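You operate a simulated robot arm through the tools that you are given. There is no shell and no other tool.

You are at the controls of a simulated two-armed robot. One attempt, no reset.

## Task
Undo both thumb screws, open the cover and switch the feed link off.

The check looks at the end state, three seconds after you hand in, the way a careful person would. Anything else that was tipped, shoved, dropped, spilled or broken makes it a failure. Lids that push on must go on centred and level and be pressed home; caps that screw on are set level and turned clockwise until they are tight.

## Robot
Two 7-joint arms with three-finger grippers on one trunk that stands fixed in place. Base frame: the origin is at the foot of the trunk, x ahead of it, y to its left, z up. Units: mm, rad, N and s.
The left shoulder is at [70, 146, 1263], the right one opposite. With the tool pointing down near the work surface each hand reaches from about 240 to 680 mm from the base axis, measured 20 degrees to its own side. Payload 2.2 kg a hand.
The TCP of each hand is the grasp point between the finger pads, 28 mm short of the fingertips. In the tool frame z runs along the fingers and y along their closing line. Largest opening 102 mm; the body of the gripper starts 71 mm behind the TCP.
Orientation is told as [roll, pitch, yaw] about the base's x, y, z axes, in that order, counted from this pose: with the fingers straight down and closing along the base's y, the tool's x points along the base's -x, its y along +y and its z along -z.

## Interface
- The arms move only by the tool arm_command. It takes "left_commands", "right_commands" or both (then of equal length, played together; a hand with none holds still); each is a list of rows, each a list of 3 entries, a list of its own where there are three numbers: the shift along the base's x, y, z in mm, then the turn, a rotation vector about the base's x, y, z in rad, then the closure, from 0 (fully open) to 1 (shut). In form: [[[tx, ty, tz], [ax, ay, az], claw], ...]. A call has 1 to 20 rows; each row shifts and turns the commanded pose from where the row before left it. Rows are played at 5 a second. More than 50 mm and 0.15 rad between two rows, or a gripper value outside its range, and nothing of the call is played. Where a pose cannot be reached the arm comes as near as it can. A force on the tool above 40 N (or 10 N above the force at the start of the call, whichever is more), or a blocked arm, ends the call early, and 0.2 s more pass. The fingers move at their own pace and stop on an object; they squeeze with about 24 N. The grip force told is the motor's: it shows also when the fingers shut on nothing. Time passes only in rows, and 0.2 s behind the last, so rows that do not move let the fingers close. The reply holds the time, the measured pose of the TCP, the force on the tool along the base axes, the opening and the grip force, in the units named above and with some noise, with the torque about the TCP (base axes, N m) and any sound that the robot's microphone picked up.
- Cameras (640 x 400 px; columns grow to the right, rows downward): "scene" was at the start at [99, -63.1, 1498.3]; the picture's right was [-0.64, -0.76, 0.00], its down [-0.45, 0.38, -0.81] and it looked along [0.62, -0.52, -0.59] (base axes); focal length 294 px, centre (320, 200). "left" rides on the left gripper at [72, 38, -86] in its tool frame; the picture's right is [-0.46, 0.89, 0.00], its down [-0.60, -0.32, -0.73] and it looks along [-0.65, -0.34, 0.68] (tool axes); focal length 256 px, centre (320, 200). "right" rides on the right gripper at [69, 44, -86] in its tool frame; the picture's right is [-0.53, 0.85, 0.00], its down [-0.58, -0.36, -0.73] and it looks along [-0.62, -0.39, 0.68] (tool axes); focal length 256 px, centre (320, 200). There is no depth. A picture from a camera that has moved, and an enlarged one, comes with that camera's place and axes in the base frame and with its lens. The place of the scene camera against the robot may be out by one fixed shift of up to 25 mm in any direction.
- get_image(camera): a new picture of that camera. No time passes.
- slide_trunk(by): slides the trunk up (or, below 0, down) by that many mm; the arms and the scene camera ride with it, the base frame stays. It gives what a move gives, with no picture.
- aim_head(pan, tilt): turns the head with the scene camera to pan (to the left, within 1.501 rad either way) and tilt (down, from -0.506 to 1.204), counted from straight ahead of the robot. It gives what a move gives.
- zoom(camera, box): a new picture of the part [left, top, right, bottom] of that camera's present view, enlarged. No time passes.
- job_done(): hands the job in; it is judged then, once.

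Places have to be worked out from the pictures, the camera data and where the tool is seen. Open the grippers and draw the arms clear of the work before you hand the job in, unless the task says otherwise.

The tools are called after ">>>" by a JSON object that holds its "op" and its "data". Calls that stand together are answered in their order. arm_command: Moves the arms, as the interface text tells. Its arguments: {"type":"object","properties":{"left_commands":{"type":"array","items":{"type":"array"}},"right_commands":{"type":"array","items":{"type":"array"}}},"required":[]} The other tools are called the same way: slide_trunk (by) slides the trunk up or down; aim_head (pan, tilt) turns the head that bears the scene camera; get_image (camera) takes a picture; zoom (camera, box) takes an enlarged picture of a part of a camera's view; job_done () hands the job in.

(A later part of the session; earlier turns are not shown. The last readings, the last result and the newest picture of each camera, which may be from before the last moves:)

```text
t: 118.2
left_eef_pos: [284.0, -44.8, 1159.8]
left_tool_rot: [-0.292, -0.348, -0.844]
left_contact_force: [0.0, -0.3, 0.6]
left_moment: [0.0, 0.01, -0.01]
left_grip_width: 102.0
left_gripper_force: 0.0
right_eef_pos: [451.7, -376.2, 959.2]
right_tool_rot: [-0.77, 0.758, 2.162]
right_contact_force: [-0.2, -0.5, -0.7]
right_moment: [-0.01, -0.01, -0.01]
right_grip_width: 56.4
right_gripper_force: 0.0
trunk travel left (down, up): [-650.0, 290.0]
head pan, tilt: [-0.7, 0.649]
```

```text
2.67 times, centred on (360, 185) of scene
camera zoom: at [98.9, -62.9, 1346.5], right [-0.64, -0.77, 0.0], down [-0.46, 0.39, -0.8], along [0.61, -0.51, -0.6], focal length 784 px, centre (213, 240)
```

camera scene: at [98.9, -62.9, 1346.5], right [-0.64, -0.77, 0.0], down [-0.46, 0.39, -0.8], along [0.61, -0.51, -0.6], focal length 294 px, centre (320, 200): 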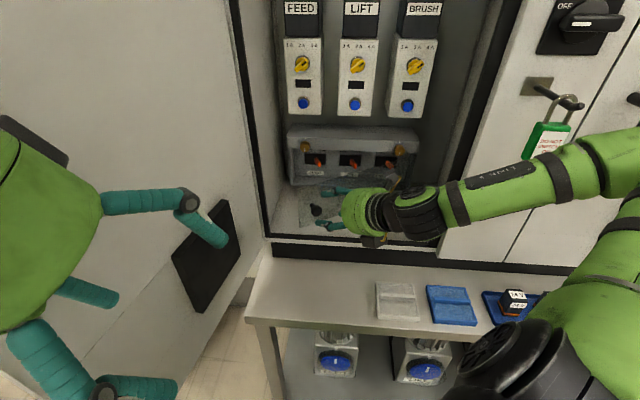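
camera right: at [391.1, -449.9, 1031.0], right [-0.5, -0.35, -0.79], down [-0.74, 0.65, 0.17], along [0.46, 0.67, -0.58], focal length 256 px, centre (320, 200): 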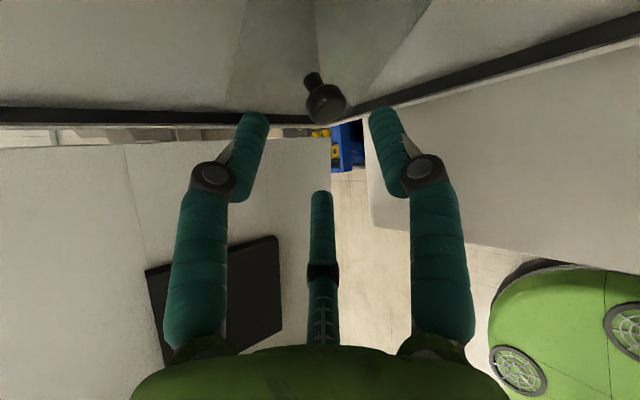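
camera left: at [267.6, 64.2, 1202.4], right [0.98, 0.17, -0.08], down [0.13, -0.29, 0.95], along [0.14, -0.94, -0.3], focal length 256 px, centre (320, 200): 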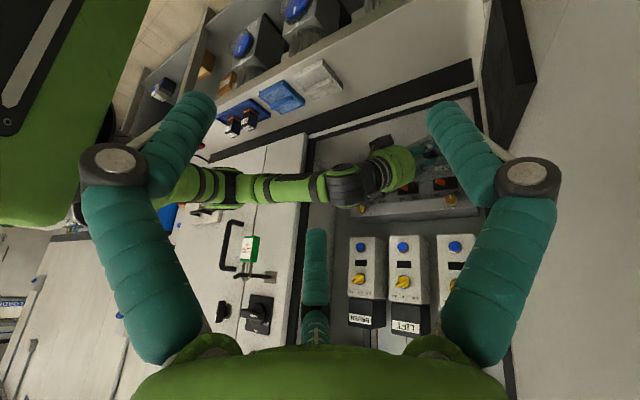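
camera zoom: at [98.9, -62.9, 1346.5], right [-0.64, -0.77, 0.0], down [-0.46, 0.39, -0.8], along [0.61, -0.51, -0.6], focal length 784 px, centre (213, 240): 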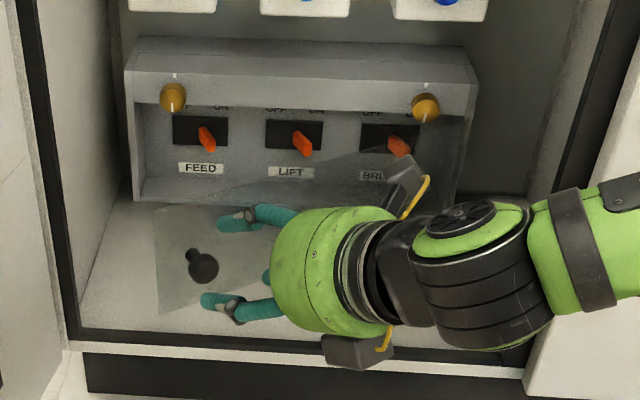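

The plate stays where I left it and the FEED lever is exposed to view. Now I swing the right hand back to a pointing-down pose in front of the cabinet, raising the wrist away from the padlock.

>>> {"op": "arm_command", "data": {"right_commands": [[[-16.8, 0, 0.2], [0.003, 0.146, 0], 0.45], [[-20.2, 0, 2.8], [0.003, 0.146, 0], 0.45], [[-22.8, 0, 6], [0.003, 0.146, 0], 0.45], [[0, 0, 0], [0, 0, 0], 0.45]]}}

>>> {"op": "get_image", "data": {"camera": "scene"}}

>>> {"op": "get_image", "data": {"camera": "left"}}

```text
t: 119.2
left_eef_pos: [282.3, -47.1, 1159.4]
left_tool_rot: [-0.293, -0.346, -0.845]
left_contact_force: [0.6, -0.4, 0.8]
left_moment: [0.04, 0.02, 0.0]
left_grip_width: 101.9
left_gripper_force: 0.0
right_eef_pos: [397.1, -377.3, 967.9]
right_tool_rot: [-0.387, 0.484, 2.386]
right_contact_force: [0.5, -0.2, 0.8]
right_moment: [0.03, -0.04, -0.03]
right_grip_width: 56.0
right_gripper_force: 0.0
right hand out of reach, approached as far as the arm can: row 3
trunk travel left (down, up): [-650.0, 290.0]
head pan, tilt: [-0.7, 0.649]
```

```text
taken
camera scene: at [98.4, -64.2, 1346.5], right [-0.64, -0.77, 0.0], down [-0.46, 0.39, -0.8], along [0.61, -0.51, -0.61], focal length 294 px, centre (320, 200)
```

scene: 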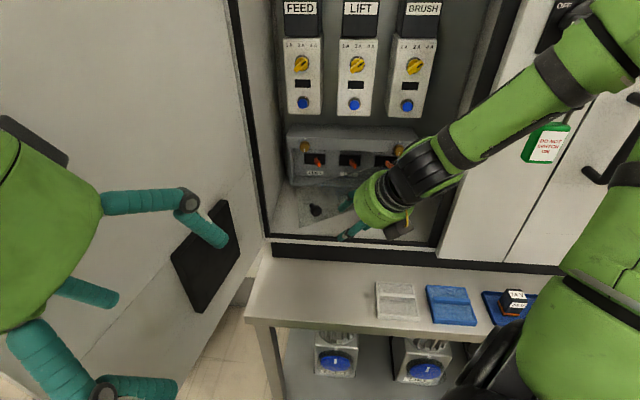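

```text
taken
camera left: at [267.7, 63.6, 1202.4], right [0.98, 0.17, -0.08], down [0.13, -0.29, 0.95], along [0.14, -0.94, -0.3], focal length 256 px, centre (320, 200)
```

left: 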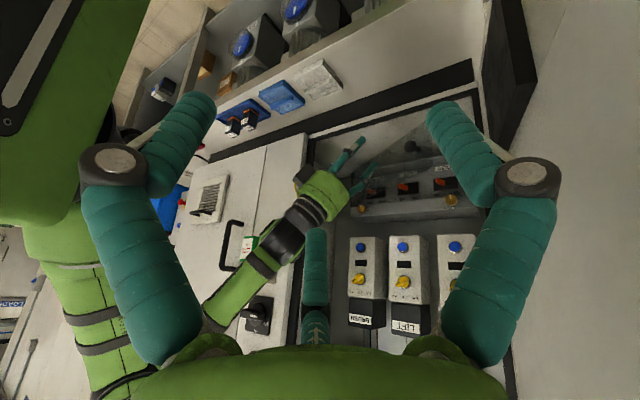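

The forearm is about 120 mm (axis) from the padlock, still clear. New idea: from this pose I can raise the hand, go over the plate's top edge, drop the fingers behind it and hook it further open. First raise and move in, above the plate.

>>> {"op": "arm_command", "data": {"right_commands": [[[8, 3, 38], [0, 0, 0], 0.7], [[8, 3, 38], [0, 0, 0], 0.9], [[20, -10, 0], [0, 0, 0], 0.9], [[20, -10, 0], [0, 0, 0], 0.9], [[0, 0, 0], [0, 0, 0], 0.9]]}}

>>> {"op": "get_image", "data": {"camera": "scene"}}

>>> {"op": "get_image", "data": {"camera": "left"}}

>>> {"op": "get_image", "data": {"camera": "right"}}

```text
t: 120.4
left_eef_pos: [282.9, -44.6, 1160.1]
left_tool_rot: [-0.294, -0.349, -0.846]
left_contact_force: [0.3, 0.5, -0.3]
left_moment: [-0.03, -0.01, -0.01]
left_grip_width: 102.0
left_gripper_force: 0.0
right_eef_pos: [455.4, -391.6, 1045.4]
right_tool_rot: [-0.371, 0.462, 2.394]
right_contact_force: [0.0, 0.6, 0.5]
right_moment: [0.0, 0.02, -0.03]
right_grip_width: 10.0
right_gripper_force: 0.1
trunk travel left (down, up): [-650.0, 290.0]
head pan, tilt: [-0.7, 0.649]
```

```text
taken
camera scene: at [98.0, -62.1, 1346.7], right [-0.64, -0.77, 0.0], down [-0.46, 0.39, -0.8], along [0.61, -0.51, -0.6], focal length 294 px, centre (320, 200)
```

scene: 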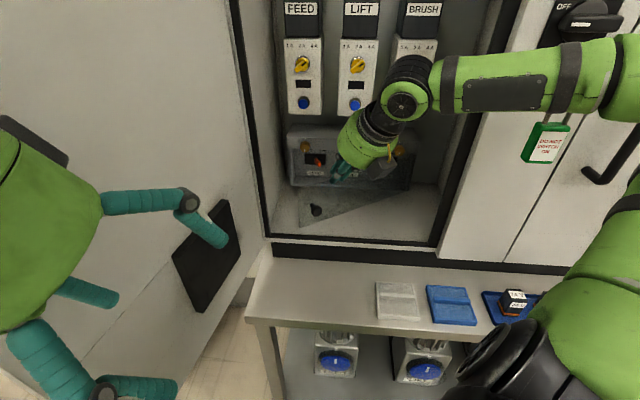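

```text
taken
camera left: at [267.3, 65.5, 1202.4], right [0.98, 0.17, -0.08], down [0.13, -0.28, 0.95], along [0.14, -0.94, -0.3], focal length 256 px, centre (320, 200)
```

left: 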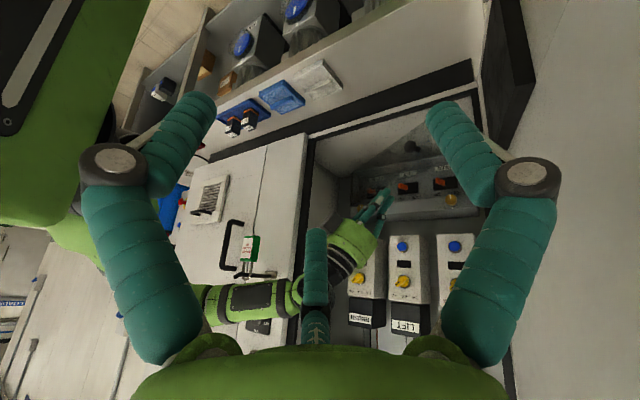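

```text
taken
camera right: at [429.8, -466.0, 1135.3], right [-0.79, -0.35, -0.51], down [-0.59, 0.65, 0.47], along [0.17, 0.67, -0.72], focal length 256 px, centre (320, 200)
```

right: 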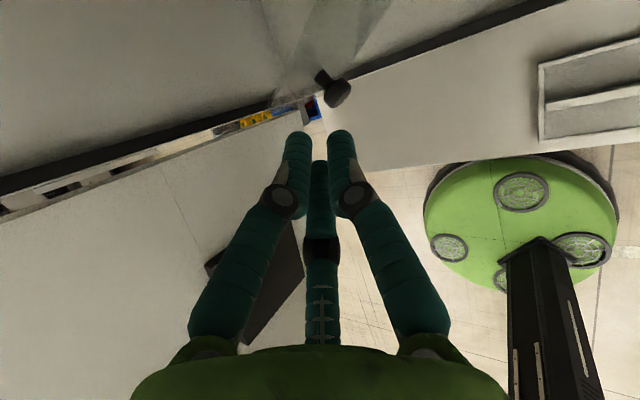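

Forearm clearance to the isolator handle is ~120 mm axis distance; no deflection. Continuing to a point above and behind the plate.

>>> {"op": "arm_command", "data": {"right_commands": [[[22, -12, 0], [0, 0, 0], 0.9], [[22, -14, 0], [0, 0, 0], 0.9], [[22, -15, 0], [0, 0, 0], 0.9], [[0, 0, 0], [0, 0, 0], 0.9]]}}

>>> {"op": "get_image", "data": {"camera": "scene"}}

>>> {"op": "get_image", "data": {"camera": "left"}}

>>> {"op": "get_image", "data": {"camera": "right"}}

```text
t: 121.4
left_eef_pos: [283.1, -45.3, 1159.4]
left_tool_rot: [-0.293, -0.346, -0.844]
left_contact_force: [0.5, -0.2, 0.2]
left_moment: [-0.02, 0.01, 0.01]
left_grip_width: 102.0
left_gripper_force: 0.1
right_eef_pos: [517.0, -431.4, 1047.7]
right_tool_rot: [-0.372, 0.461, 2.395]
right_contact_force: [-0.4, -1.1, -0.2]
right_moment: [0.02, 0.02, -0.01]
right_grip_width: 10.4
right_gripper_force: 0.0
trunk travel left (down, up): [-650.0, 290.0]
head pan, tilt: [-0.7, 0.649]
```

```text
taken
camera scene: at [98.0, -62.5, 1346.7], right [-0.64, -0.77, 0.0], down [-0.46, 0.39, -0.8], along [0.61, -0.51, -0.6], focal length 294 px, centre (320, 200)
```

scene: 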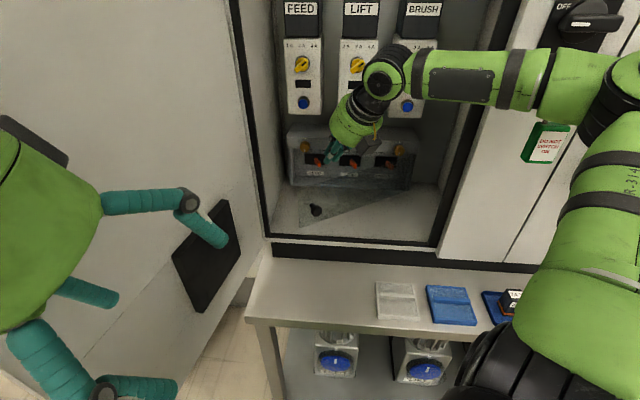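

```text
taken
camera left: at [267.3, 65.1, 1202.4], right [0.98, 0.17, -0.08], down [0.13, -0.28, 0.95], along [0.14, -0.94, -0.3], focal length 256 px, centre (320, 200)
```

left: 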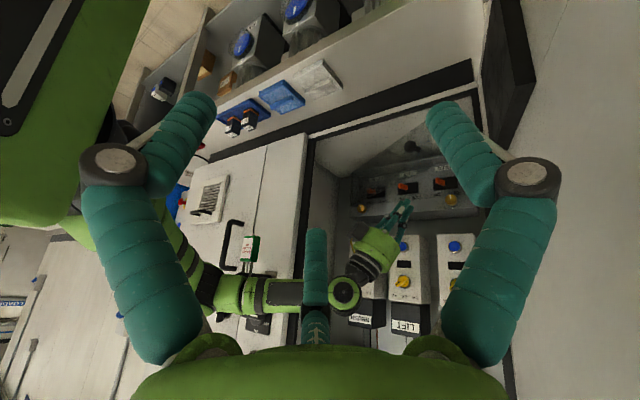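

```text
taken
camera right: at [492.8, -505.4, 1136.4], right [-0.79, -0.35, -0.51], down [-0.59, 0.65, 0.47], along [0.17, 0.67, -0.72], focal length 256 px, centre (320, 200)
```

right: 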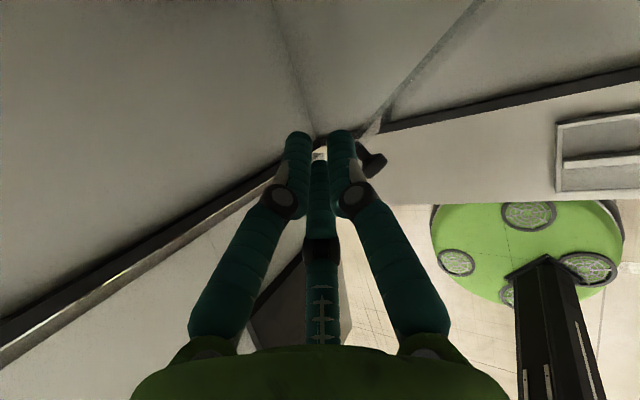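

Above the plate now. I'll steepen the pitch by 0.3 rad, shift so the closed fingers will come down about 30 mm behind the plate, then lower.

>>> {"op": "arm_command", "data": {"right_commands": [[[10, -8, 0], [0.003, 0.15, 0], 0.9], [[10, -9, 0], [0.003, 0.15, 0], 0.9], [[9, -9, 0], [0, 0, 0], 0.9], [[0, 0, 0], [0, 0, 0], 0.9]]}}

>>> {"op": "get_image", "data": {"camera": "right"}}

>>> {"op": "zoom", "data": {"camera": "scene", "box": [260, 60, 460, 260]}}

```text
t: 122.4
left_eef_pos: [282.2, -44.9, 1160.6]
left_tool_rot: [-0.293, -0.349, -0.845]
left_contact_force: [0.5, 0.0, 0.3]
left_moment: [-0.03, 0.03, -0.01]
left_grip_width: 102.2
left_gripper_force: 0.1
right_eef_pos: [547.3, -457.8, 1045.1]
right_tool_rot: [-0.168, 0.23, 2.465]
right_contact_force: [1.3, 0.5, -0.1]
right_moment: [0.0, 0.02, 0.0]
right_grip_width: 10.2
right_gripper_force: 0.2
trunk travel left (down, up): [-650.0, 290.0]
head pan, tilt: [-0.7, 0.649]
```

```text
taken
camera right: at [549.1, -532.7, 1138.2], right [-0.9, -0.34, -0.26], down [-0.43, 0.65, 0.63], along [-0.05, 0.68, -0.73], focal length 256 px, centre (320, 200)
```

right: 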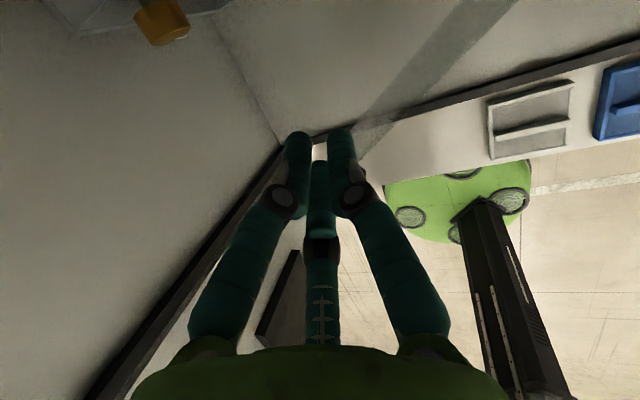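

```text
2.00 times, centred on (360, 160) of scene
camera zoom: at [98.8, -62.2, 1346.6], right [-0.64, -0.77, 0.0], down [-0.46, 0.39, -0.8], along [0.61, -0.51, -0.6], focal length 588 px, centre (240, 280)
```

zoom: 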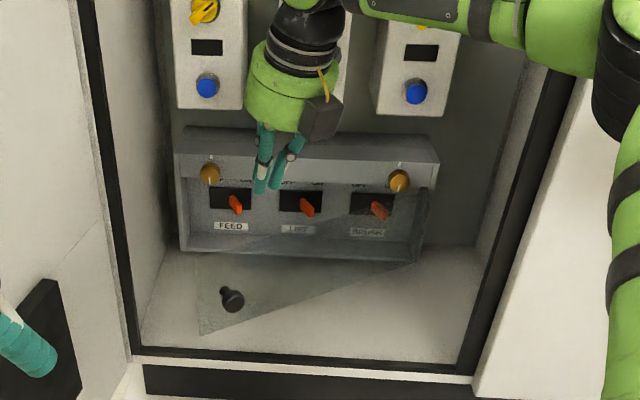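

The wrist camera is getting close to the LIFT relay's controls, so I'll shift 30 mm parallel to the plate (outward-left) before lowering.

>>> {"op": "arm_command", "data": {"right_commands": [[[6.4, 29, 0], [0, 0, 0], 0.9], [[0, 0, -25], [0, 0, 0], 0.9], [[0, 0, -15], [0, 0, 0], 0.9], [[0, 0, 0], [0, 0, 0], 0.9]]}}

>>> {"op": "get_image", "data": {"camera": "right"}}

>>> {"op": "zoom", "data": {"camera": "scene", "box": [260, 60, 460, 260]}}

```text
t: 123.4
left_eef_pos: [283.3, -44.6, 1160.5]
left_tool_rot: [-0.293, -0.346, -0.843]
left_contact_force: [0.5, -0.4, 0.2]
left_moment: [-0.03, 0.02, -0.03]
left_grip_width: 102.2
left_gripper_force: 0.0
right_eef_pos: [553.4, -428.4, 1006.4]
right_tool_rot: [-0.168, 0.23, 2.465]
right_contact_force: [0.1, 0.1, 0.9]
right_moment: [-0.02, -0.04, 0.01]
right_grip_width: 9.9
right_gripper_force: 0.1
trunk travel left (down, up): [-650.0, 290.0]
head pan, tilt: [-0.7, 0.649]
```

```text
taken
camera right: at [555.4, -503.4, 1098.3], right [-0.9, -0.34, -0.26], down [-0.43, 0.65, 0.63], along [-0.05, 0.68, -0.73], focal length 256 px, centre (320, 200)
```

right: 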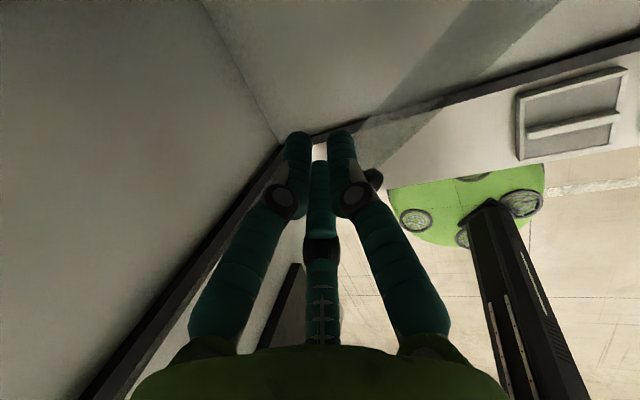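

```text
2.00 times, centred on (360, 160) of scene
camera zoom: at [98.4, -62.0, 1346.6], right [-0.64, -0.77, 0.0], down [-0.46, 0.39, -0.8], along [0.61, -0.51, -0.6], focal length 588 px, centre (240, 280)
```

zoom: 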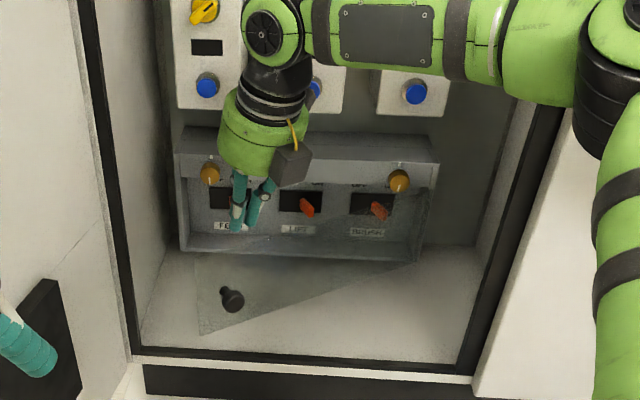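

The fingers are on the inner side of the plate. Lowering 55 mm behind it.

>>> {"op": "arm_command", "data": {"right_commands": [[[0, 0, -18], [0, 0, 0], 0.9], [[0, 0, -18], [0, 0, 0], 0.9], [[0, 0, -18], [0, 0, 0], 0.9], [[0, 0, 0], [0, 0, 0], 0.9]]}}

>>> {"op": "get_image", "data": {"camera": "right"}}

>>> {"op": "zoom", "data": {"camera": "scene", "box": [260, 60, 460, 260]}}

```text
t: 124.4
left_eef_pos: [283.0, -45.0, 1160.0]
left_tool_rot: [-0.293, -0.347, -0.845]
left_contact_force: [-0.1, -0.5, 0.2]
left_moment: [-0.01, 0.0, -0.01]
left_grip_width: 102.1
left_gripper_force: 0.0
right_eef_pos: [556.6, -428.5, 953.1]
right_tool_rot: [-0.168, 0.23, 2.464]
right_contact_force: [0.1, -0.8, -0.2]
right_moment: [-0.02, 0.05, -0.02]
right_grip_width: 10.5
right_gripper_force: 0.1
trunk travel left (down, up): [-650.0, 290.0]
head pan, tilt: [-0.7, 0.649]
```

```text
taken
camera right: at [557.7, -502.3, 1044.7], right [-0.9, -0.34, -0.26], down [-0.43, 0.65, 0.63], along [-0.05, 0.68, -0.73], focal length 256 px, centre (320, 200)
```

right: 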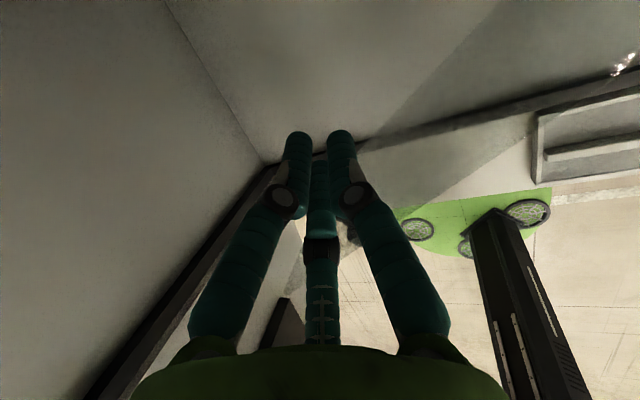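

```text
2.00 times, centred on (360, 160) of scene
camera zoom: at [98.4, -62.3, 1346.6], right [-0.64, -0.77, 0.0], down [-0.46, 0.39, -0.8], along [0.61, -0.51, -0.6], focal length 588 px, centre (240, 280)
```

zoom: 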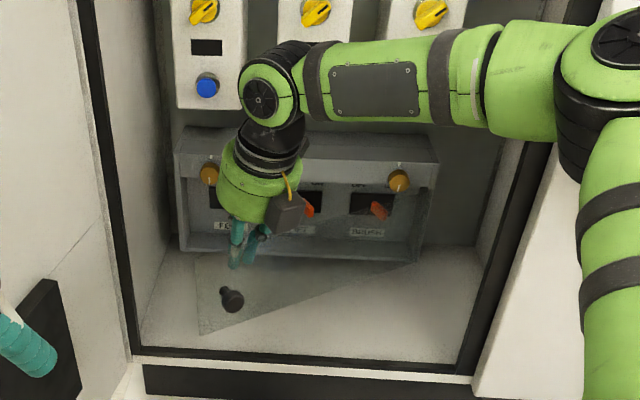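

Fingers are behind the plate. Now I sweep it open along its arc, in stages, watching force and elbow.

>>> {"op": "arm_command", "data": {"right_commands": [[[-7.5, 1.5, 0], [0, 0, 0], 0.9], [[-7.5, 1.5, 0], [0, 0, 0], 0.9], [[-12.6, 3, 0], [0, 0, 0], 0.9], [[-12.6, 3.1, 0], [0, 0, 0], 0.9], [[-12.9, 1.8, 0], [0, 0, 0], 0.9], [[-12.9, 1.7, 0], [0, 0, 0], 0.9], [[0, 0, 0], [0, 0, 0], 0.9]]}}

>>> {"op": "get_image", "data": {"camera": "scene"}}

>>> {"op": "get_image", "data": {"camera": "left"}}

```text
t: 126.0
left_eef_pos: [283.3, -44.3, 1159.4]
left_tool_rot: [-0.292, -0.348, -0.845]
left_contact_force: [0.5, 0.7, 0.1]
left_moment: [-0.02, 0.04, -0.01]
left_grip_width: 102.1
left_gripper_force: 0.0
right_eef_pos: [488.4, -415.8, 950.0]
right_tool_rot: [-0.167, 0.231, 2.464]
right_contact_force: [-0.4, 0.5, -0.3]
right_moment: [0.02, 0.02, -0.01]
right_grip_width: 10.2
right_gripper_force: 0.1
trunk travel left (down, up): [-650.0, 290.0]
head pan, tilt: [-0.7, 0.649]
```

```text
taken
camera scene: at [98.9, -62.4, 1346.6], right [-0.64, -0.77, 0.0], down [-0.46, 0.39, -0.8], along [0.61, -0.51, -0.6], focal length 294 px, centre (320, 200)
```

scene: 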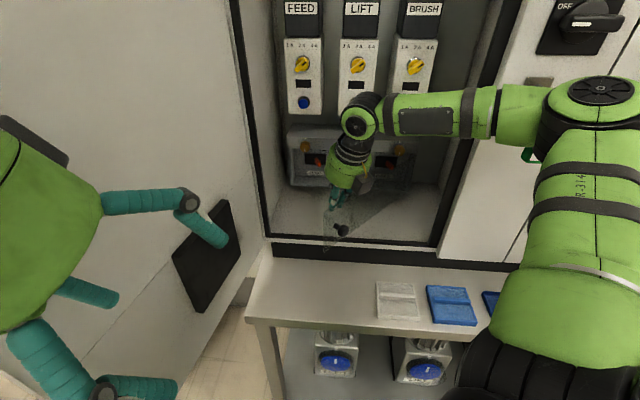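

```text
taken
camera left: at [268.1, 65.2, 1202.2], right [0.98, 0.17, -0.08], down [0.13, -0.28, 0.95], along [0.14, -0.94, -0.3], focal length 256 px, centre (320, 200)
```

left: 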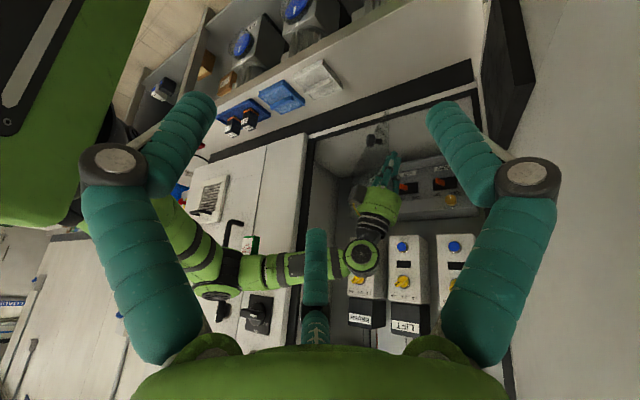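

Plate is swinging freely. Continuing.

>>> {"op": "arm_command", "data": {"right_commands": [[[-12.9, 0.4, 0], [0, 0, 0], 0.9], [[-13, 0.4, 0], [0, 0, 0], 0.9], [[-12.9, -0.8, 0], [0, 0, 0], 0.9], [[-13, -0.9, 0], [0, 0, 0], 0.9], [[-12.8, -2.2, 0], [0, 0, 0], 0.9], [[-12.8, -2.2, 0], [0, 0, 0], 0.9], [[0, 0, 0], [0, 0, 0], 0.9]]}}

>>> {"op": "get_image", "data": {"camera": "scene"}}

>>> {"op": "get_image", "data": {"camera": "left"}}

>>> {"op": "get_image", "data": {"camera": "right"}}

```text
t: 127.6
left_eef_pos: [283.0, -44.9, 1160.5]
left_tool_rot: [-0.294, -0.347, -0.844]
left_contact_force: [-0.2, -0.4, 0.0]
left_moment: [-0.01, -0.03, 0.0]
left_grip_width: 102.2
left_gripper_force: 0.1
right_eef_pos: [412.9, -421.9, 949.3]
right_tool_rot: [-0.166, 0.229, 2.464]
right_contact_force: [-0.6, 0.1, 0.2]
right_moment: [-0.01, 0.01, 0.01]
right_grip_width: 10.1
right_gripper_force: 0.0
trunk travel left (down, up): [-650.0, 290.0]
head pan, tilt: [-0.7, 0.649]
```

```text
taken
camera scene: at [98.7, -62.0, 1346.6], right [-0.64, -0.77, 0.0], down [-0.46, 0.39, -0.8], along [0.61, -0.51, -0.6], focal length 294 px, centre (320, 200)
```

scene: 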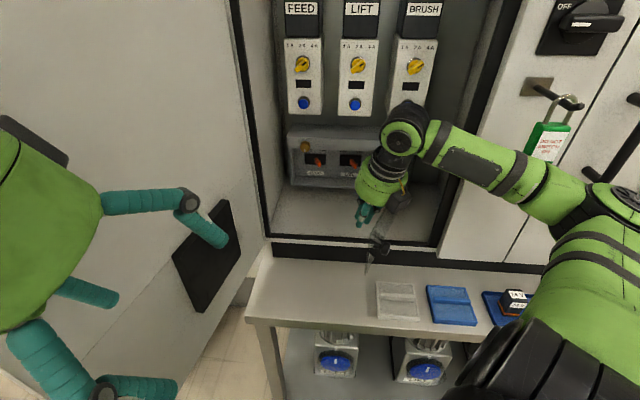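

```text
taken
camera left: at [267.9, 65.6, 1202.3], right [0.98, 0.17, -0.08], down [0.13, -0.28, 0.95], along [0.14, -0.94, -0.3], focal length 256 px, centre (320, 200)
```

left: 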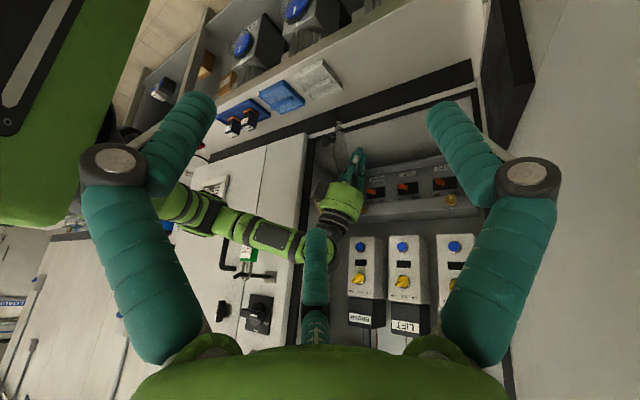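

```text
taken
camera right: at [414.6, -497.9, 1041.7], right [-0.9, -0.34, -0.26], down [-0.43, 0.65, 0.63], along [-0.05, 0.68, -0.73], focal length 256 px, centre (320, 200)
```

right: 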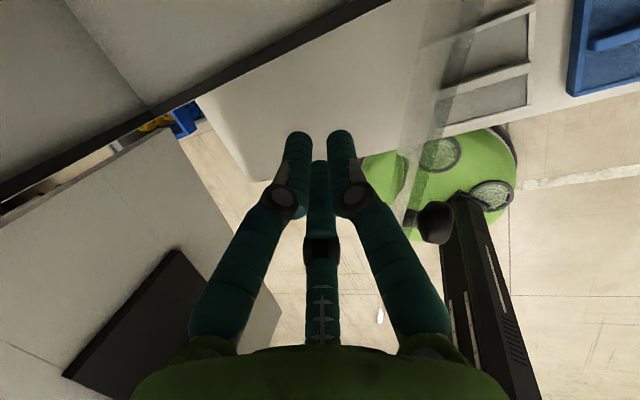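

The plate has swung to ~68° (its hinge is light). The forearm is now close to the padlock, so I'll stop and bring the hand back to the left, then look.

>>> {"op": "arm_command", "data": {"right_commands": [[[14, 6, 0], [0, 0, 0], 0.9], [[20, 6, 10], [0, 0, 0], 0.9], [[20, 6, 20], [0, 0, 0], 0.9], [[20, 0, 20], [0, 0, 0], 0.9], [[0, 0, 0], [0, 0, 0], 0.9]]}}

>>> {"op": "get_image", "data": {"camera": "scene"}}

>>> {"op": "zoom", "data": {"camera": "scene", "box": [260, 100, 460, 300]}}

>>> {"op": "get_image", "data": {"camera": "left"}}

```text
t: 128.8
left_eef_pos: [282.8, -45.6, 1160.3]
left_tool_rot: [-0.292, -0.348, -0.845]
left_contact_force: [-0.3, 0.7, -0.5]
left_moment: [0.0, -0.03, 0.0]
left_grip_width: 101.9
left_gripper_force: 0.1
right_eef_pos: [487.7, -406.2, 1000.3]
right_tool_rot: [-0.168, 0.231, 2.463]
right_contact_force: [-0.6, -0.8, 0.2]
right_moment: [0.03, 0.01, 0.0]
right_grip_width: 10.3
right_gripper_force: 0.1
trunk travel left (down, up): [-650.0, 290.0]
head pan, tilt: [-0.7, 0.649]
```

```text
taken
camera scene: at [98.3, -63.2, 1346.6], right [-0.64, -0.77, 0.0], down [-0.46, 0.39, -0.8], along [0.61, -0.51, -0.6], focal length 294 px, centre (320, 200)
```

scene: 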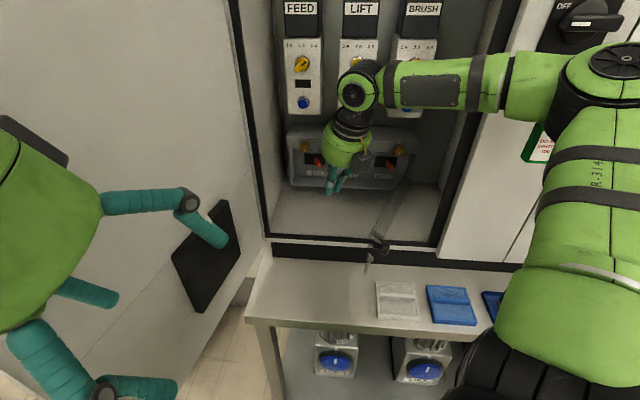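

```text
2.00 times, centred on (360, 200) of scene
camera zoom: at [98.3, -63.2, 1346.6], right [-0.64, -0.77, 0.0], down [-0.46, 0.39, -0.8], along [0.61, -0.51, -0.6], focal length 588 px, centre (240, 200)
```

zoom: 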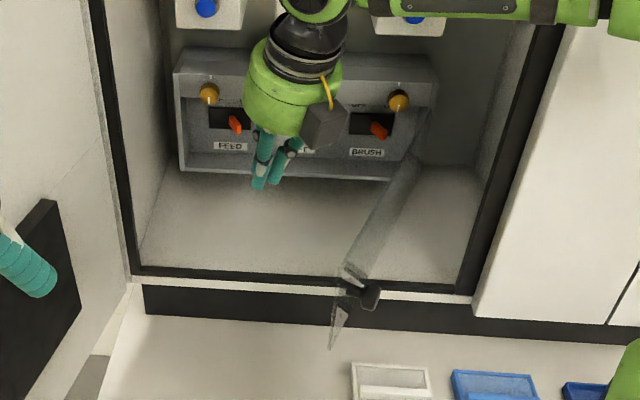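

```text
taken
camera left: at [267.5, 64.5, 1202.4], right [0.98, 0.17, -0.08], down [0.13, -0.28, 0.95], along [0.14, -0.94, -0.3], focal length 256 px, centre (320, 200)
```

left: 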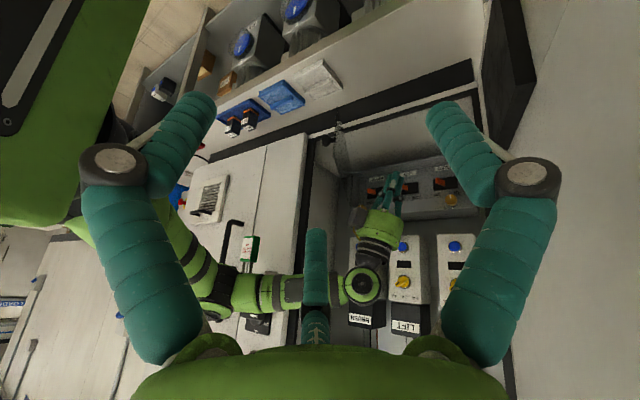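

The plate rests at about 68–70°, clear of the FEED side. FEED lever: tip near (659,-512,920), pivot near (692,-521,927), leaning right (ON). I'll yaw the hand toward the box and pitch it up to about 30° for reaching under the band with closed fingers.

>>> {"op": "arm_command", "data": {"right_commands": [[[0, 0, 0], [0, 0, -0.14], 0.9], [[0, 0, 0], [0, 0, -0.14], 0.9], [[0, 0, 0], [0, 0, -0.14], 0.9], [[0, 0, 0], [0, 0, -0.14], 0.9], [[0, 0, 0], [0, 0, -0.14], 0.9], [[0, 0, 0], [0, 0, 0], 0.9]]}}

>>> {"op": "get_image", "data": {"camera": "scene"}}

>>> {"op": "get_image", "data": {"camera": "right"}}

```text
t: 130.2
left_eef_pos: [284.1, -44.5, 1159.2]
left_tool_rot: [-0.294, -0.348, -0.845]
left_contact_force: [0.0, -0.2, -0.2]
left_moment: [0.03, 0.01, 0.0]
left_grip_width: 102.0
left_gripper_force: 0.2
right_eef_pos: [486.7, -404.8, 1001.3]
right_tool_rot: [-0.168, 0.229, 1.764]
right_contact_force: [-0.2, 0.3, 0.2]
right_moment: [-0.02, 0.02, -0.02]
right_grip_width: 10.2
right_gripper_force: 0.1
trunk travel left (down, up): [-650.0, 290.0]
head pan, tilt: [-0.7, 0.649]
```

```text
taken
camera scene: at [98.4, -62.8, 1346.6], right [-0.64, -0.77, 0.0], down [-0.46, 0.39, -0.8], along [0.61, -0.51, -0.6], focal length 294 px, centre (320, 200)
```

scene: 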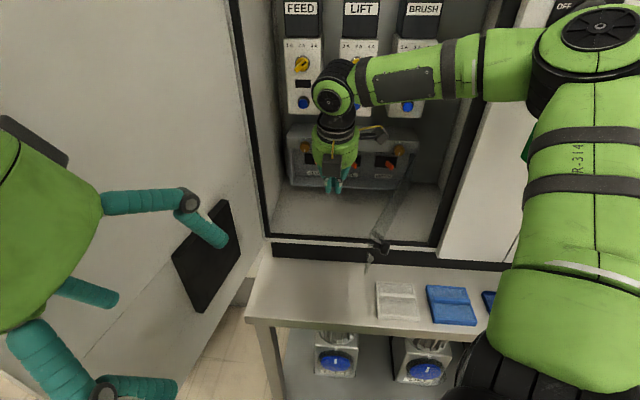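

```text
taken
camera right: at [439.7, -463.6, 1093.2], right [-0.91, 0.32, -0.26], down [0.09, 0.77, 0.63], along [0.4, 0.55, -0.73], focal length 256 px, centre (320, 200)
```

right: 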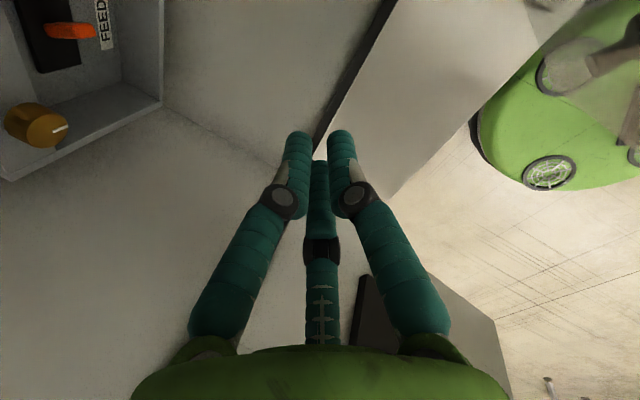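

Lever tip re-measures at about (656,-508,920), consistent. Now pitching up and moving to a standoff.

>>> {"op": "arm_command", "data": {"right_commands": [[[17.8, -14.4, -4], [-0.094, -0.112, 0], 0.9], [[17.8, -14.4, -8], [-0.094, -0.112, 0], 0.9], [[17.8, -14.4, -12], [-0.094, -0.112, 0], 0.9], [[17.8, -14.4, -14], [-0.094, -0.112, 0], 0.9], [[14, -12, -16], [-0.094, -0.112, 0], 0.9], [[0, 0, 0], [0, 0, 0], 0.9]]}}

>>> {"op": "get_image", "data": {"camera": "scene"}}

>>> {"op": "get_image", "data": {"camera": "right"}}

>>> {"op": "get_image", "data": {"camera": "left"}}

```text
t: 131.6
left_eef_pos: [282.0, -44.4, 1159.5]
left_tool_rot: [-0.291, -0.349, -0.846]
left_contact_force: [0.3, -0.1, -0.4]
left_moment: [0.03, 0.05, 0.01]
left_grip_width: 102.1
left_gripper_force: 0.0
right_eef_pos: [570.6, -477.3, 947.6]
right_tool_rot: [-0.776, 0.743, 1.464]
right_contact_force: [0.4, 0.3, 0.1]
right_moment: [-0.02, -0.01, 0.02]
right_grip_width: 10.2
right_gripper_force: 0.0
trunk travel left (down, up): [-650.0, 290.0]
head pan, tilt: [-0.7, 0.649]
```

```text
taken
camera scene: at [97.8, -62.1, 1346.7], right [-0.64, -0.77, 0.0], down [-0.46, 0.39, -0.8], along [0.61, -0.51, -0.6], focal length 294 px, centre (320, 200)
```

scene: 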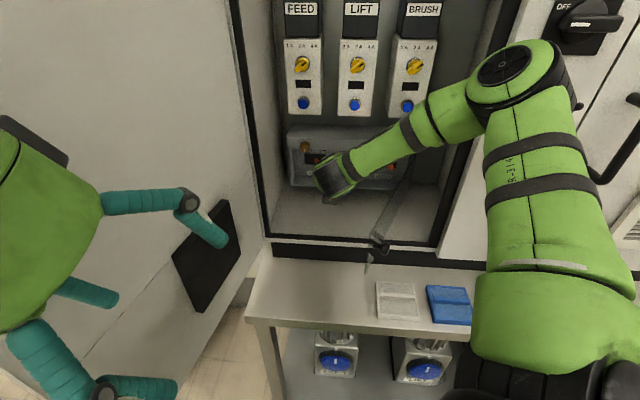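

```text
taken
camera right: at [475.8, -495.4, 1017.9], right [-0.6, 0.06, -0.8], down [-0.15, 0.97, 0.18], along [0.79, 0.23, -0.58], focal length 256 px, centre (320, 200)
```

right: 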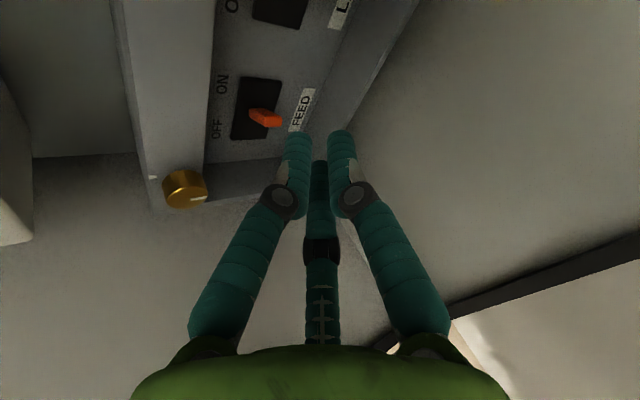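

```text
taken
camera left: at [267.1, 65.5, 1202.5], right [0.98, 0.17, -0.08], down [0.13, -0.28, 0.95], along [0.14, -0.94, -0.3], focal length 256 px, centre (320, 200)
```

left: 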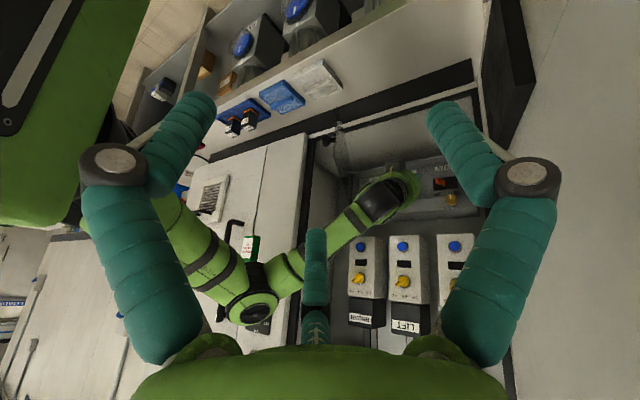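

The lever tip is confirmed at (657,-510,920), with OFF to its left. I'll slide the closed fingertips in just right of the lever, under the band, to about 10 mm past its tip.

>>> {"op": "arm_command", "data": {"right_commands": [[[13, -12.2, -3], [0, 0, 0], 1.0], [[13, -12.2, -3], [0, 0, 0], 1.0], [[13, -12.2, -3], [0, 0, 0], 1.0], [[0, 0, 0], [0, 0, 0], 1.0]]}}

>>> {"op": "get_image", "data": {"camera": "right"}}

>>> {"op": "zoom", "data": {"camera": "right", "box": [200, 80, 400, 220]}}

>>> {"op": "get_image", "data": {"camera": "scene"}}

```text
t: 132.6
left_eef_pos: [283.4, -45.5, 1160.6]
left_tool_rot: [-0.293, -0.348, -0.846]
left_contact_force: [-0.1, -0.1, 0.8]
left_moment: [0.03, 0.02, -0.02]
left_grip_width: 102.1
left_gripper_force: 0.0
right_eef_pos: [610.3, -510.8, 937.0]
right_tool_rot: [-0.773, 0.743, 1.464]
right_contact_force: [0.1, -0.6, 0.0]
right_moment: [-0.01, 0.0, -0.04]
right_grip_width: 2.1
right_gripper_force: 24.5
trunk travel left (down, up): [-650.0, 290.0]
head pan, tilt: [-0.7, 0.649]
```

```text
taken
camera right: at [515.0, -530.3, 1006.8], right [-0.6, 0.06, -0.8], down [-0.15, 0.97, 0.18], along [0.78, 0.23, -0.58], focal length 256 px, centre (320, 200)
```

right: 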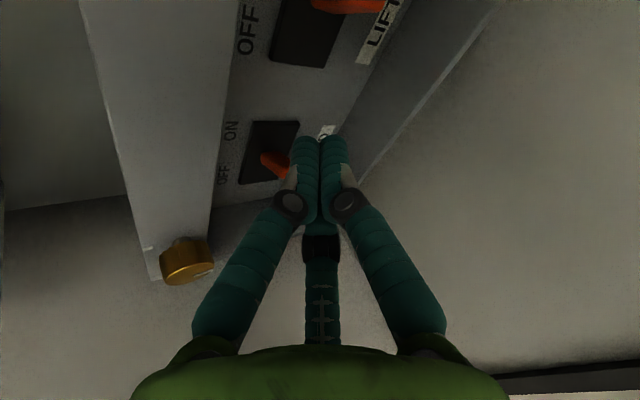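

```text
2.86 times, centred on (300, 150) of right
camera zoom: at [515.0, -530.3, 1006.8], right [-0.6, 0.06, -0.8], down [-0.15, 0.97, 0.18], along [0.78, 0.23, -0.58], focal length 731 px, centre (377, 343)
```

zoom: 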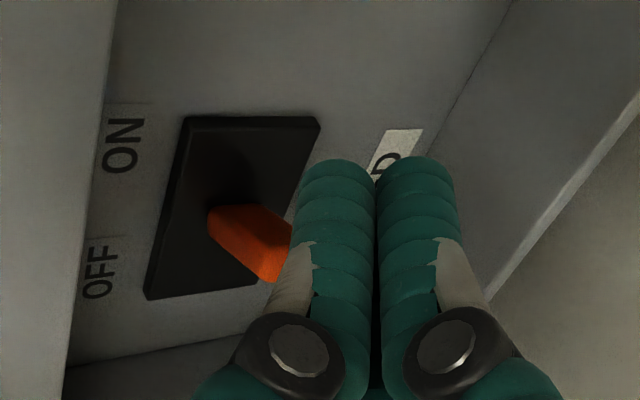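

```text
taken
camera scene: at [98.2, -62.4, 1346.6], right [-0.64, -0.77, 0.0], down [-0.46, 0.39, -0.8], along [0.61, -0.51, -0.6], focal length 294 px, centre (320, 200)
```

scene: 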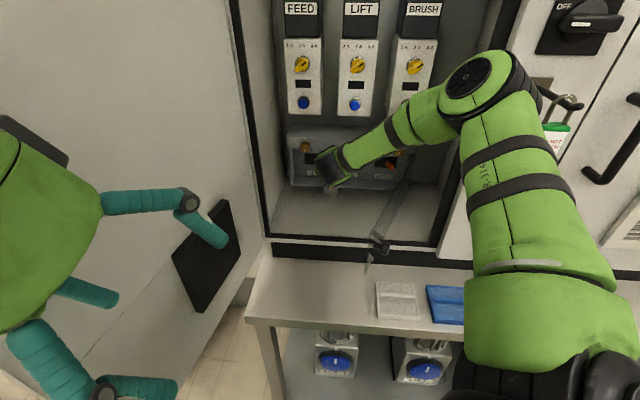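

The fingertips are right of the lever with about 20 mm still to go in depth. Advancing 17 mm, watching force.

>>> {"op": "arm_command", "data": {"right_commands": [[[6, -6, 0], [0, 0, 0], 1.0], [[6, -6, 0], [0, 0, 0], 1.0], [[0, 0, 0], [0, 0, 0], 1.0]]}}

>>> {"op": "zoom", "data": {"camera": "right", "box": [200, 80, 400, 220]}}

```text
t: 133.4
left_eef_pos: [283.9, -45.6, 1159.4]
left_tool_rot: [-0.292, -0.347, -0.845]
left_contact_force: [-0.3, 0.8, 0.3]
left_moment: [0.01, -0.03, -0.01]
left_grip_width: 102.0
left_gripper_force: 0.0
right_eef_pos: [622.0, -523.1, 937.0]
right_tool_rot: [-0.772, 0.745, 1.467]
right_contact_force: [0.6, -0.4, -0.6]
right_moment: [0.0, -0.01, 0.02]
right_grip_width: 1.9
right_gripper_force: 24.1
trunk travel left (down, up): [-650.0, 290.0]
head pan, tilt: [-0.7, 0.649]
```

```text
2.86 times, centred on (300, 150) of right
camera zoom: at [527.8, -542.5, 1006.6], right [-0.6, 0.06, -0.8], down [-0.15, 0.97, 0.18], along [0.78, 0.23, -0.58], focal length 731 px, centre (377, 343)
```

zoom: 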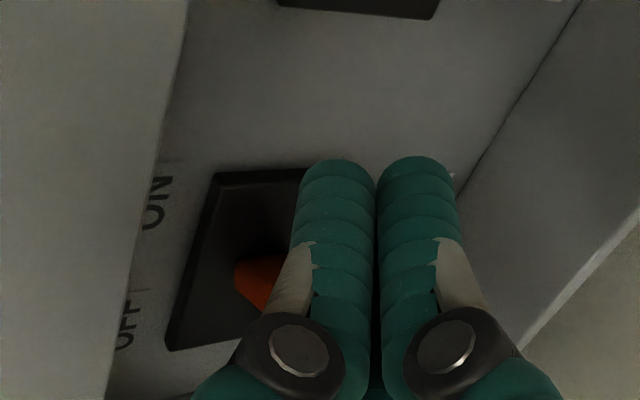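

In position. Pushing left (toward OFF) in small steps.

>>> {"op": "arm_command", "data": {"right_commands": [[[4.2, 4.2, 0], [0, 0, 0], 1.0], [[4.2, 4.2, 0], [0, 0, 0], 1.0], [[4.2, 4.2, 0], [0, 0, 0], 1.0], [[4.2, 4.2, 0], [0, 0, 0], 1.0], [[4.2, 4.2, 0], [0, 0, 0], 1.0], [[0, 0, 0], [0, 0, 0], 1.0]]}}

>>> {"op": "get_image", "data": {"camera": "right"}}

>>> {"op": "zoom", "data": {"camera": "right", "box": [200, 80, 400, 220]}}

```text
t: 134.8
left_eef_pos: [283.0, -44.7, 1160.8]
left_tool_rot: [-0.292, -0.347, -0.845]
left_contact_force: [0.4, 0.2, 0.6]
left_moment: [-0.01, -0.06, 0.01]
left_grip_width: 102.1
left_gripper_force: 0.0
right_eef_pos: [644.7, -500.7, 937.7]
right_tool_rot: [-0.776, 0.743, 1.465]
right_contact_force: [0.1, 0.1, 0.1]
right_moment: [0.02, -0.02, -0.02]
right_grip_width: 2.0
right_gripper_force: 24.3
trunk travel left (down, up): [-650.0, 290.0]
head pan, tilt: [-0.7, 0.649]
```

```text
taken
camera right: at [548.7, -519.3, 1008.1], right [-0.6, 0.06, -0.8], down [-0.15, 0.97, 0.18], along [0.79, 0.23, -0.58], focal length 256 px, centre (320, 200)
```

right: 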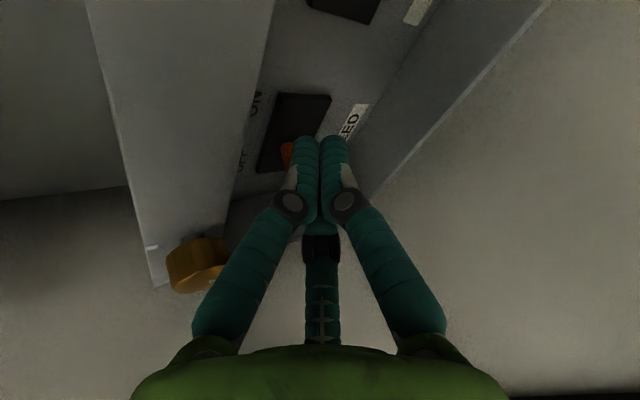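

```text
2.86 times, centred on (300, 150) of right
camera zoom: at [548.7, -519.3, 1008.1], right [-0.6, 0.06, -0.8], down [-0.15, 0.97, 0.18], along [0.79, 0.23, -0.58], focal length 731 px, centre (377, 343)
```

zoom: 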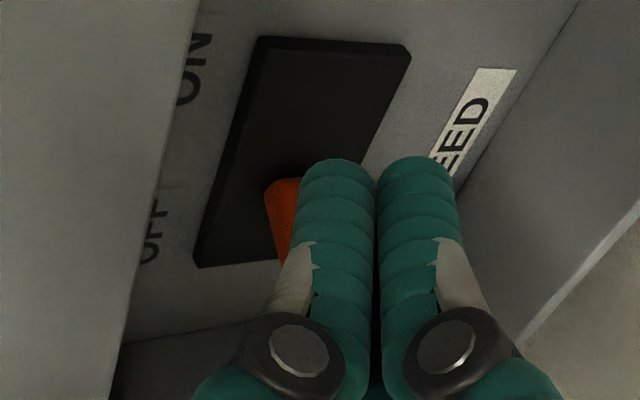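

No noticeable force yet and the lever seems to lean with the fingers. Continuing the push another 20 mm.

>>> {"op": "arm_command", "data": {"right_commands": [[[4.2, 4.2, 0], [0, 0, 0], 1.0], [[4.2, 4.2, 0], [0, 0, 0], 1.0], [[4.2, 4.2, 0], [0, 0, 0], 1.0], [[0, 0, 0], [0, 0, 0], 1.0]]}}

>>> {"op": "zoom", "data": {"camera": "right", "box": [200, 80, 400, 220]}}

```text
t: 135.8
left_eef_pos: [282.2, -46.8, 1159.8]
left_tool_rot: [-0.291, -0.348, -0.848]
left_contact_force: [0.1, -0.9, 1.0]
left_moment: [-0.01, 0.03, 0.0]
left_grip_width: 102.2
left_gripper_force: 0.0
right_eef_pos: [653.1, -490.2, 936.7]
right_tool_rot: [-0.774, 0.743, 1.462]
right_contact_force: [-10.1, -5.6, -1.0]
right_moment: [-0.14, 0.12, -0.19]
right_grip_width: 2.0
right_gripper_force: 24.1
trunk travel left (down, up): [-650.0, 290.0]
head pan, tilt: [-0.7, 0.649]
```

```text
2.86 times, centred on (300, 150) of right
camera zoom: at [558.9, -508.8, 1008.1], right [-0.6, 0.06, -0.8], down [-0.14, 0.97, 0.18], along [0.79, 0.22, -0.58], focal length 731 px, centre (377, 343)
```

zoom: 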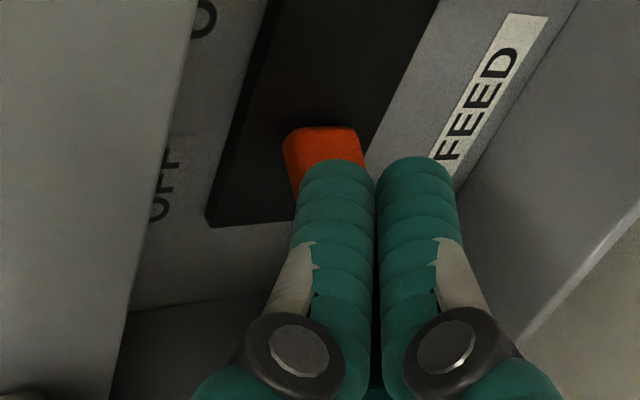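

There's 11 N resistance now, likely the lever's end stop. I'll back off a little to the right and outward, and look.

>>> {"op": "arm_command", "data": {"right_commands": [[[-5, -5, 0], [0, 0, 0], 1.0], [[-12, 4, 0], [0, 0, 0], 1.0], [[-14, 14, 3], [0, 0, 0], 1.0], [[-14, 14, 3], [0, 0, 0], 1.0], [[-14, 14, 3], [0, 0, 0], 1.0], [[0, 0, 0], [0, 0, 0], 1.0]]}}

>>> {"op": "get_image", "data": {"camera": "right"}}

>>> {"op": "zoom", "data": {"camera": "right", "box": [170, 0, 370, 140]}}

>>> {"op": "zoom", "data": {"camera": "scene", "box": [270, 110, 430, 230]}}

```text
t: 137.2
left_eef_pos: [283.3, -44.2, 1160.0]
left_tool_rot: [-0.294, -0.346, -0.844]
left_contact_force: [0.6, -0.2, 0.1]
left_moment: [0.01, -0.03, 0.01]
left_grip_width: 102.1
left_gripper_force: 0.1
right_eef_pos: [597.3, -446.9, 950.0]
right_tool_rot: [-0.773, 0.741, 1.467]
right_contact_force: [0.1, -0.5, 1.0]
right_moment: [-0.02, -0.01, 0.01]
right_grip_width: 2.2
right_gripper_force: 23.8
trunk travel left (down, up): [-650.0, 290.0]
head pan, tilt: [-0.7, 0.649]
```

```text
taken
camera right: at [503.2, -465.4, 1018.8], right [-0.6, 0.06, -0.8], down [-0.15, 0.97, 0.18], along [0.78, 0.23, -0.58], focal length 256 px, centre (320, 200)
```

right: 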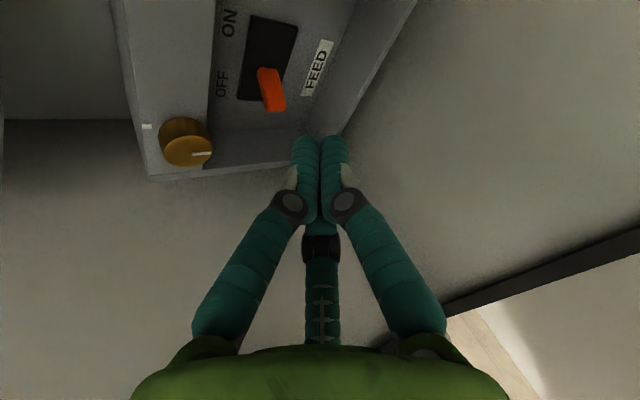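

```text
2.86 times, centred on (270, 70) of right
camera zoom: at [503.2, -465.4, 1018.8], right [-0.6, 0.06, -0.8], down [-0.15, 0.97, 0.18], along [0.78, 0.23, -0.58], focal length 731 px, centre (463, 571)
```

zoom: 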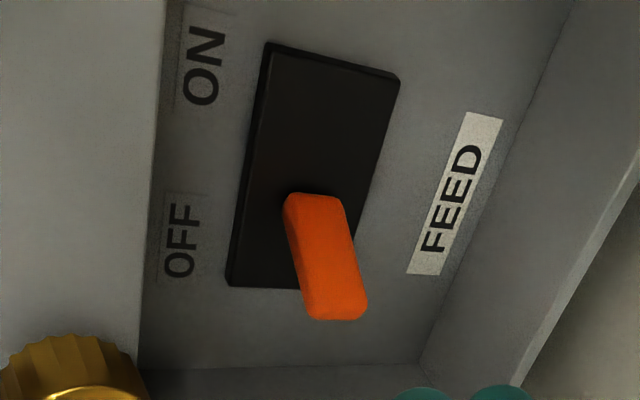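

```text
3.33 times, centred on (350, 170) of scene
camera zoom: at [99.1, -62.6, 1346.5], right [-0.64, -0.77, 0.0], down [-0.46, 0.39, -0.8], along [0.61, -0.51, -0.6], focal length 980 px, centre (220, 300)
```

zoom: 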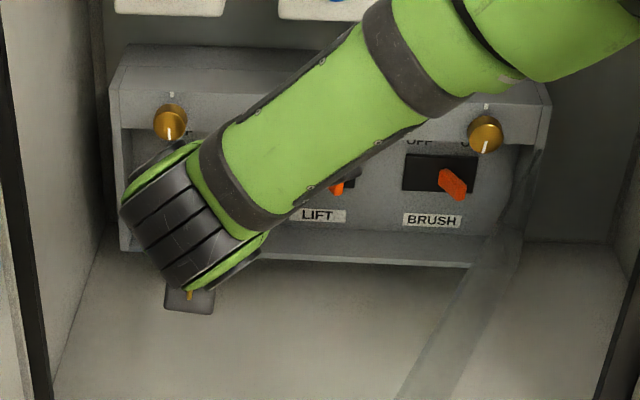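

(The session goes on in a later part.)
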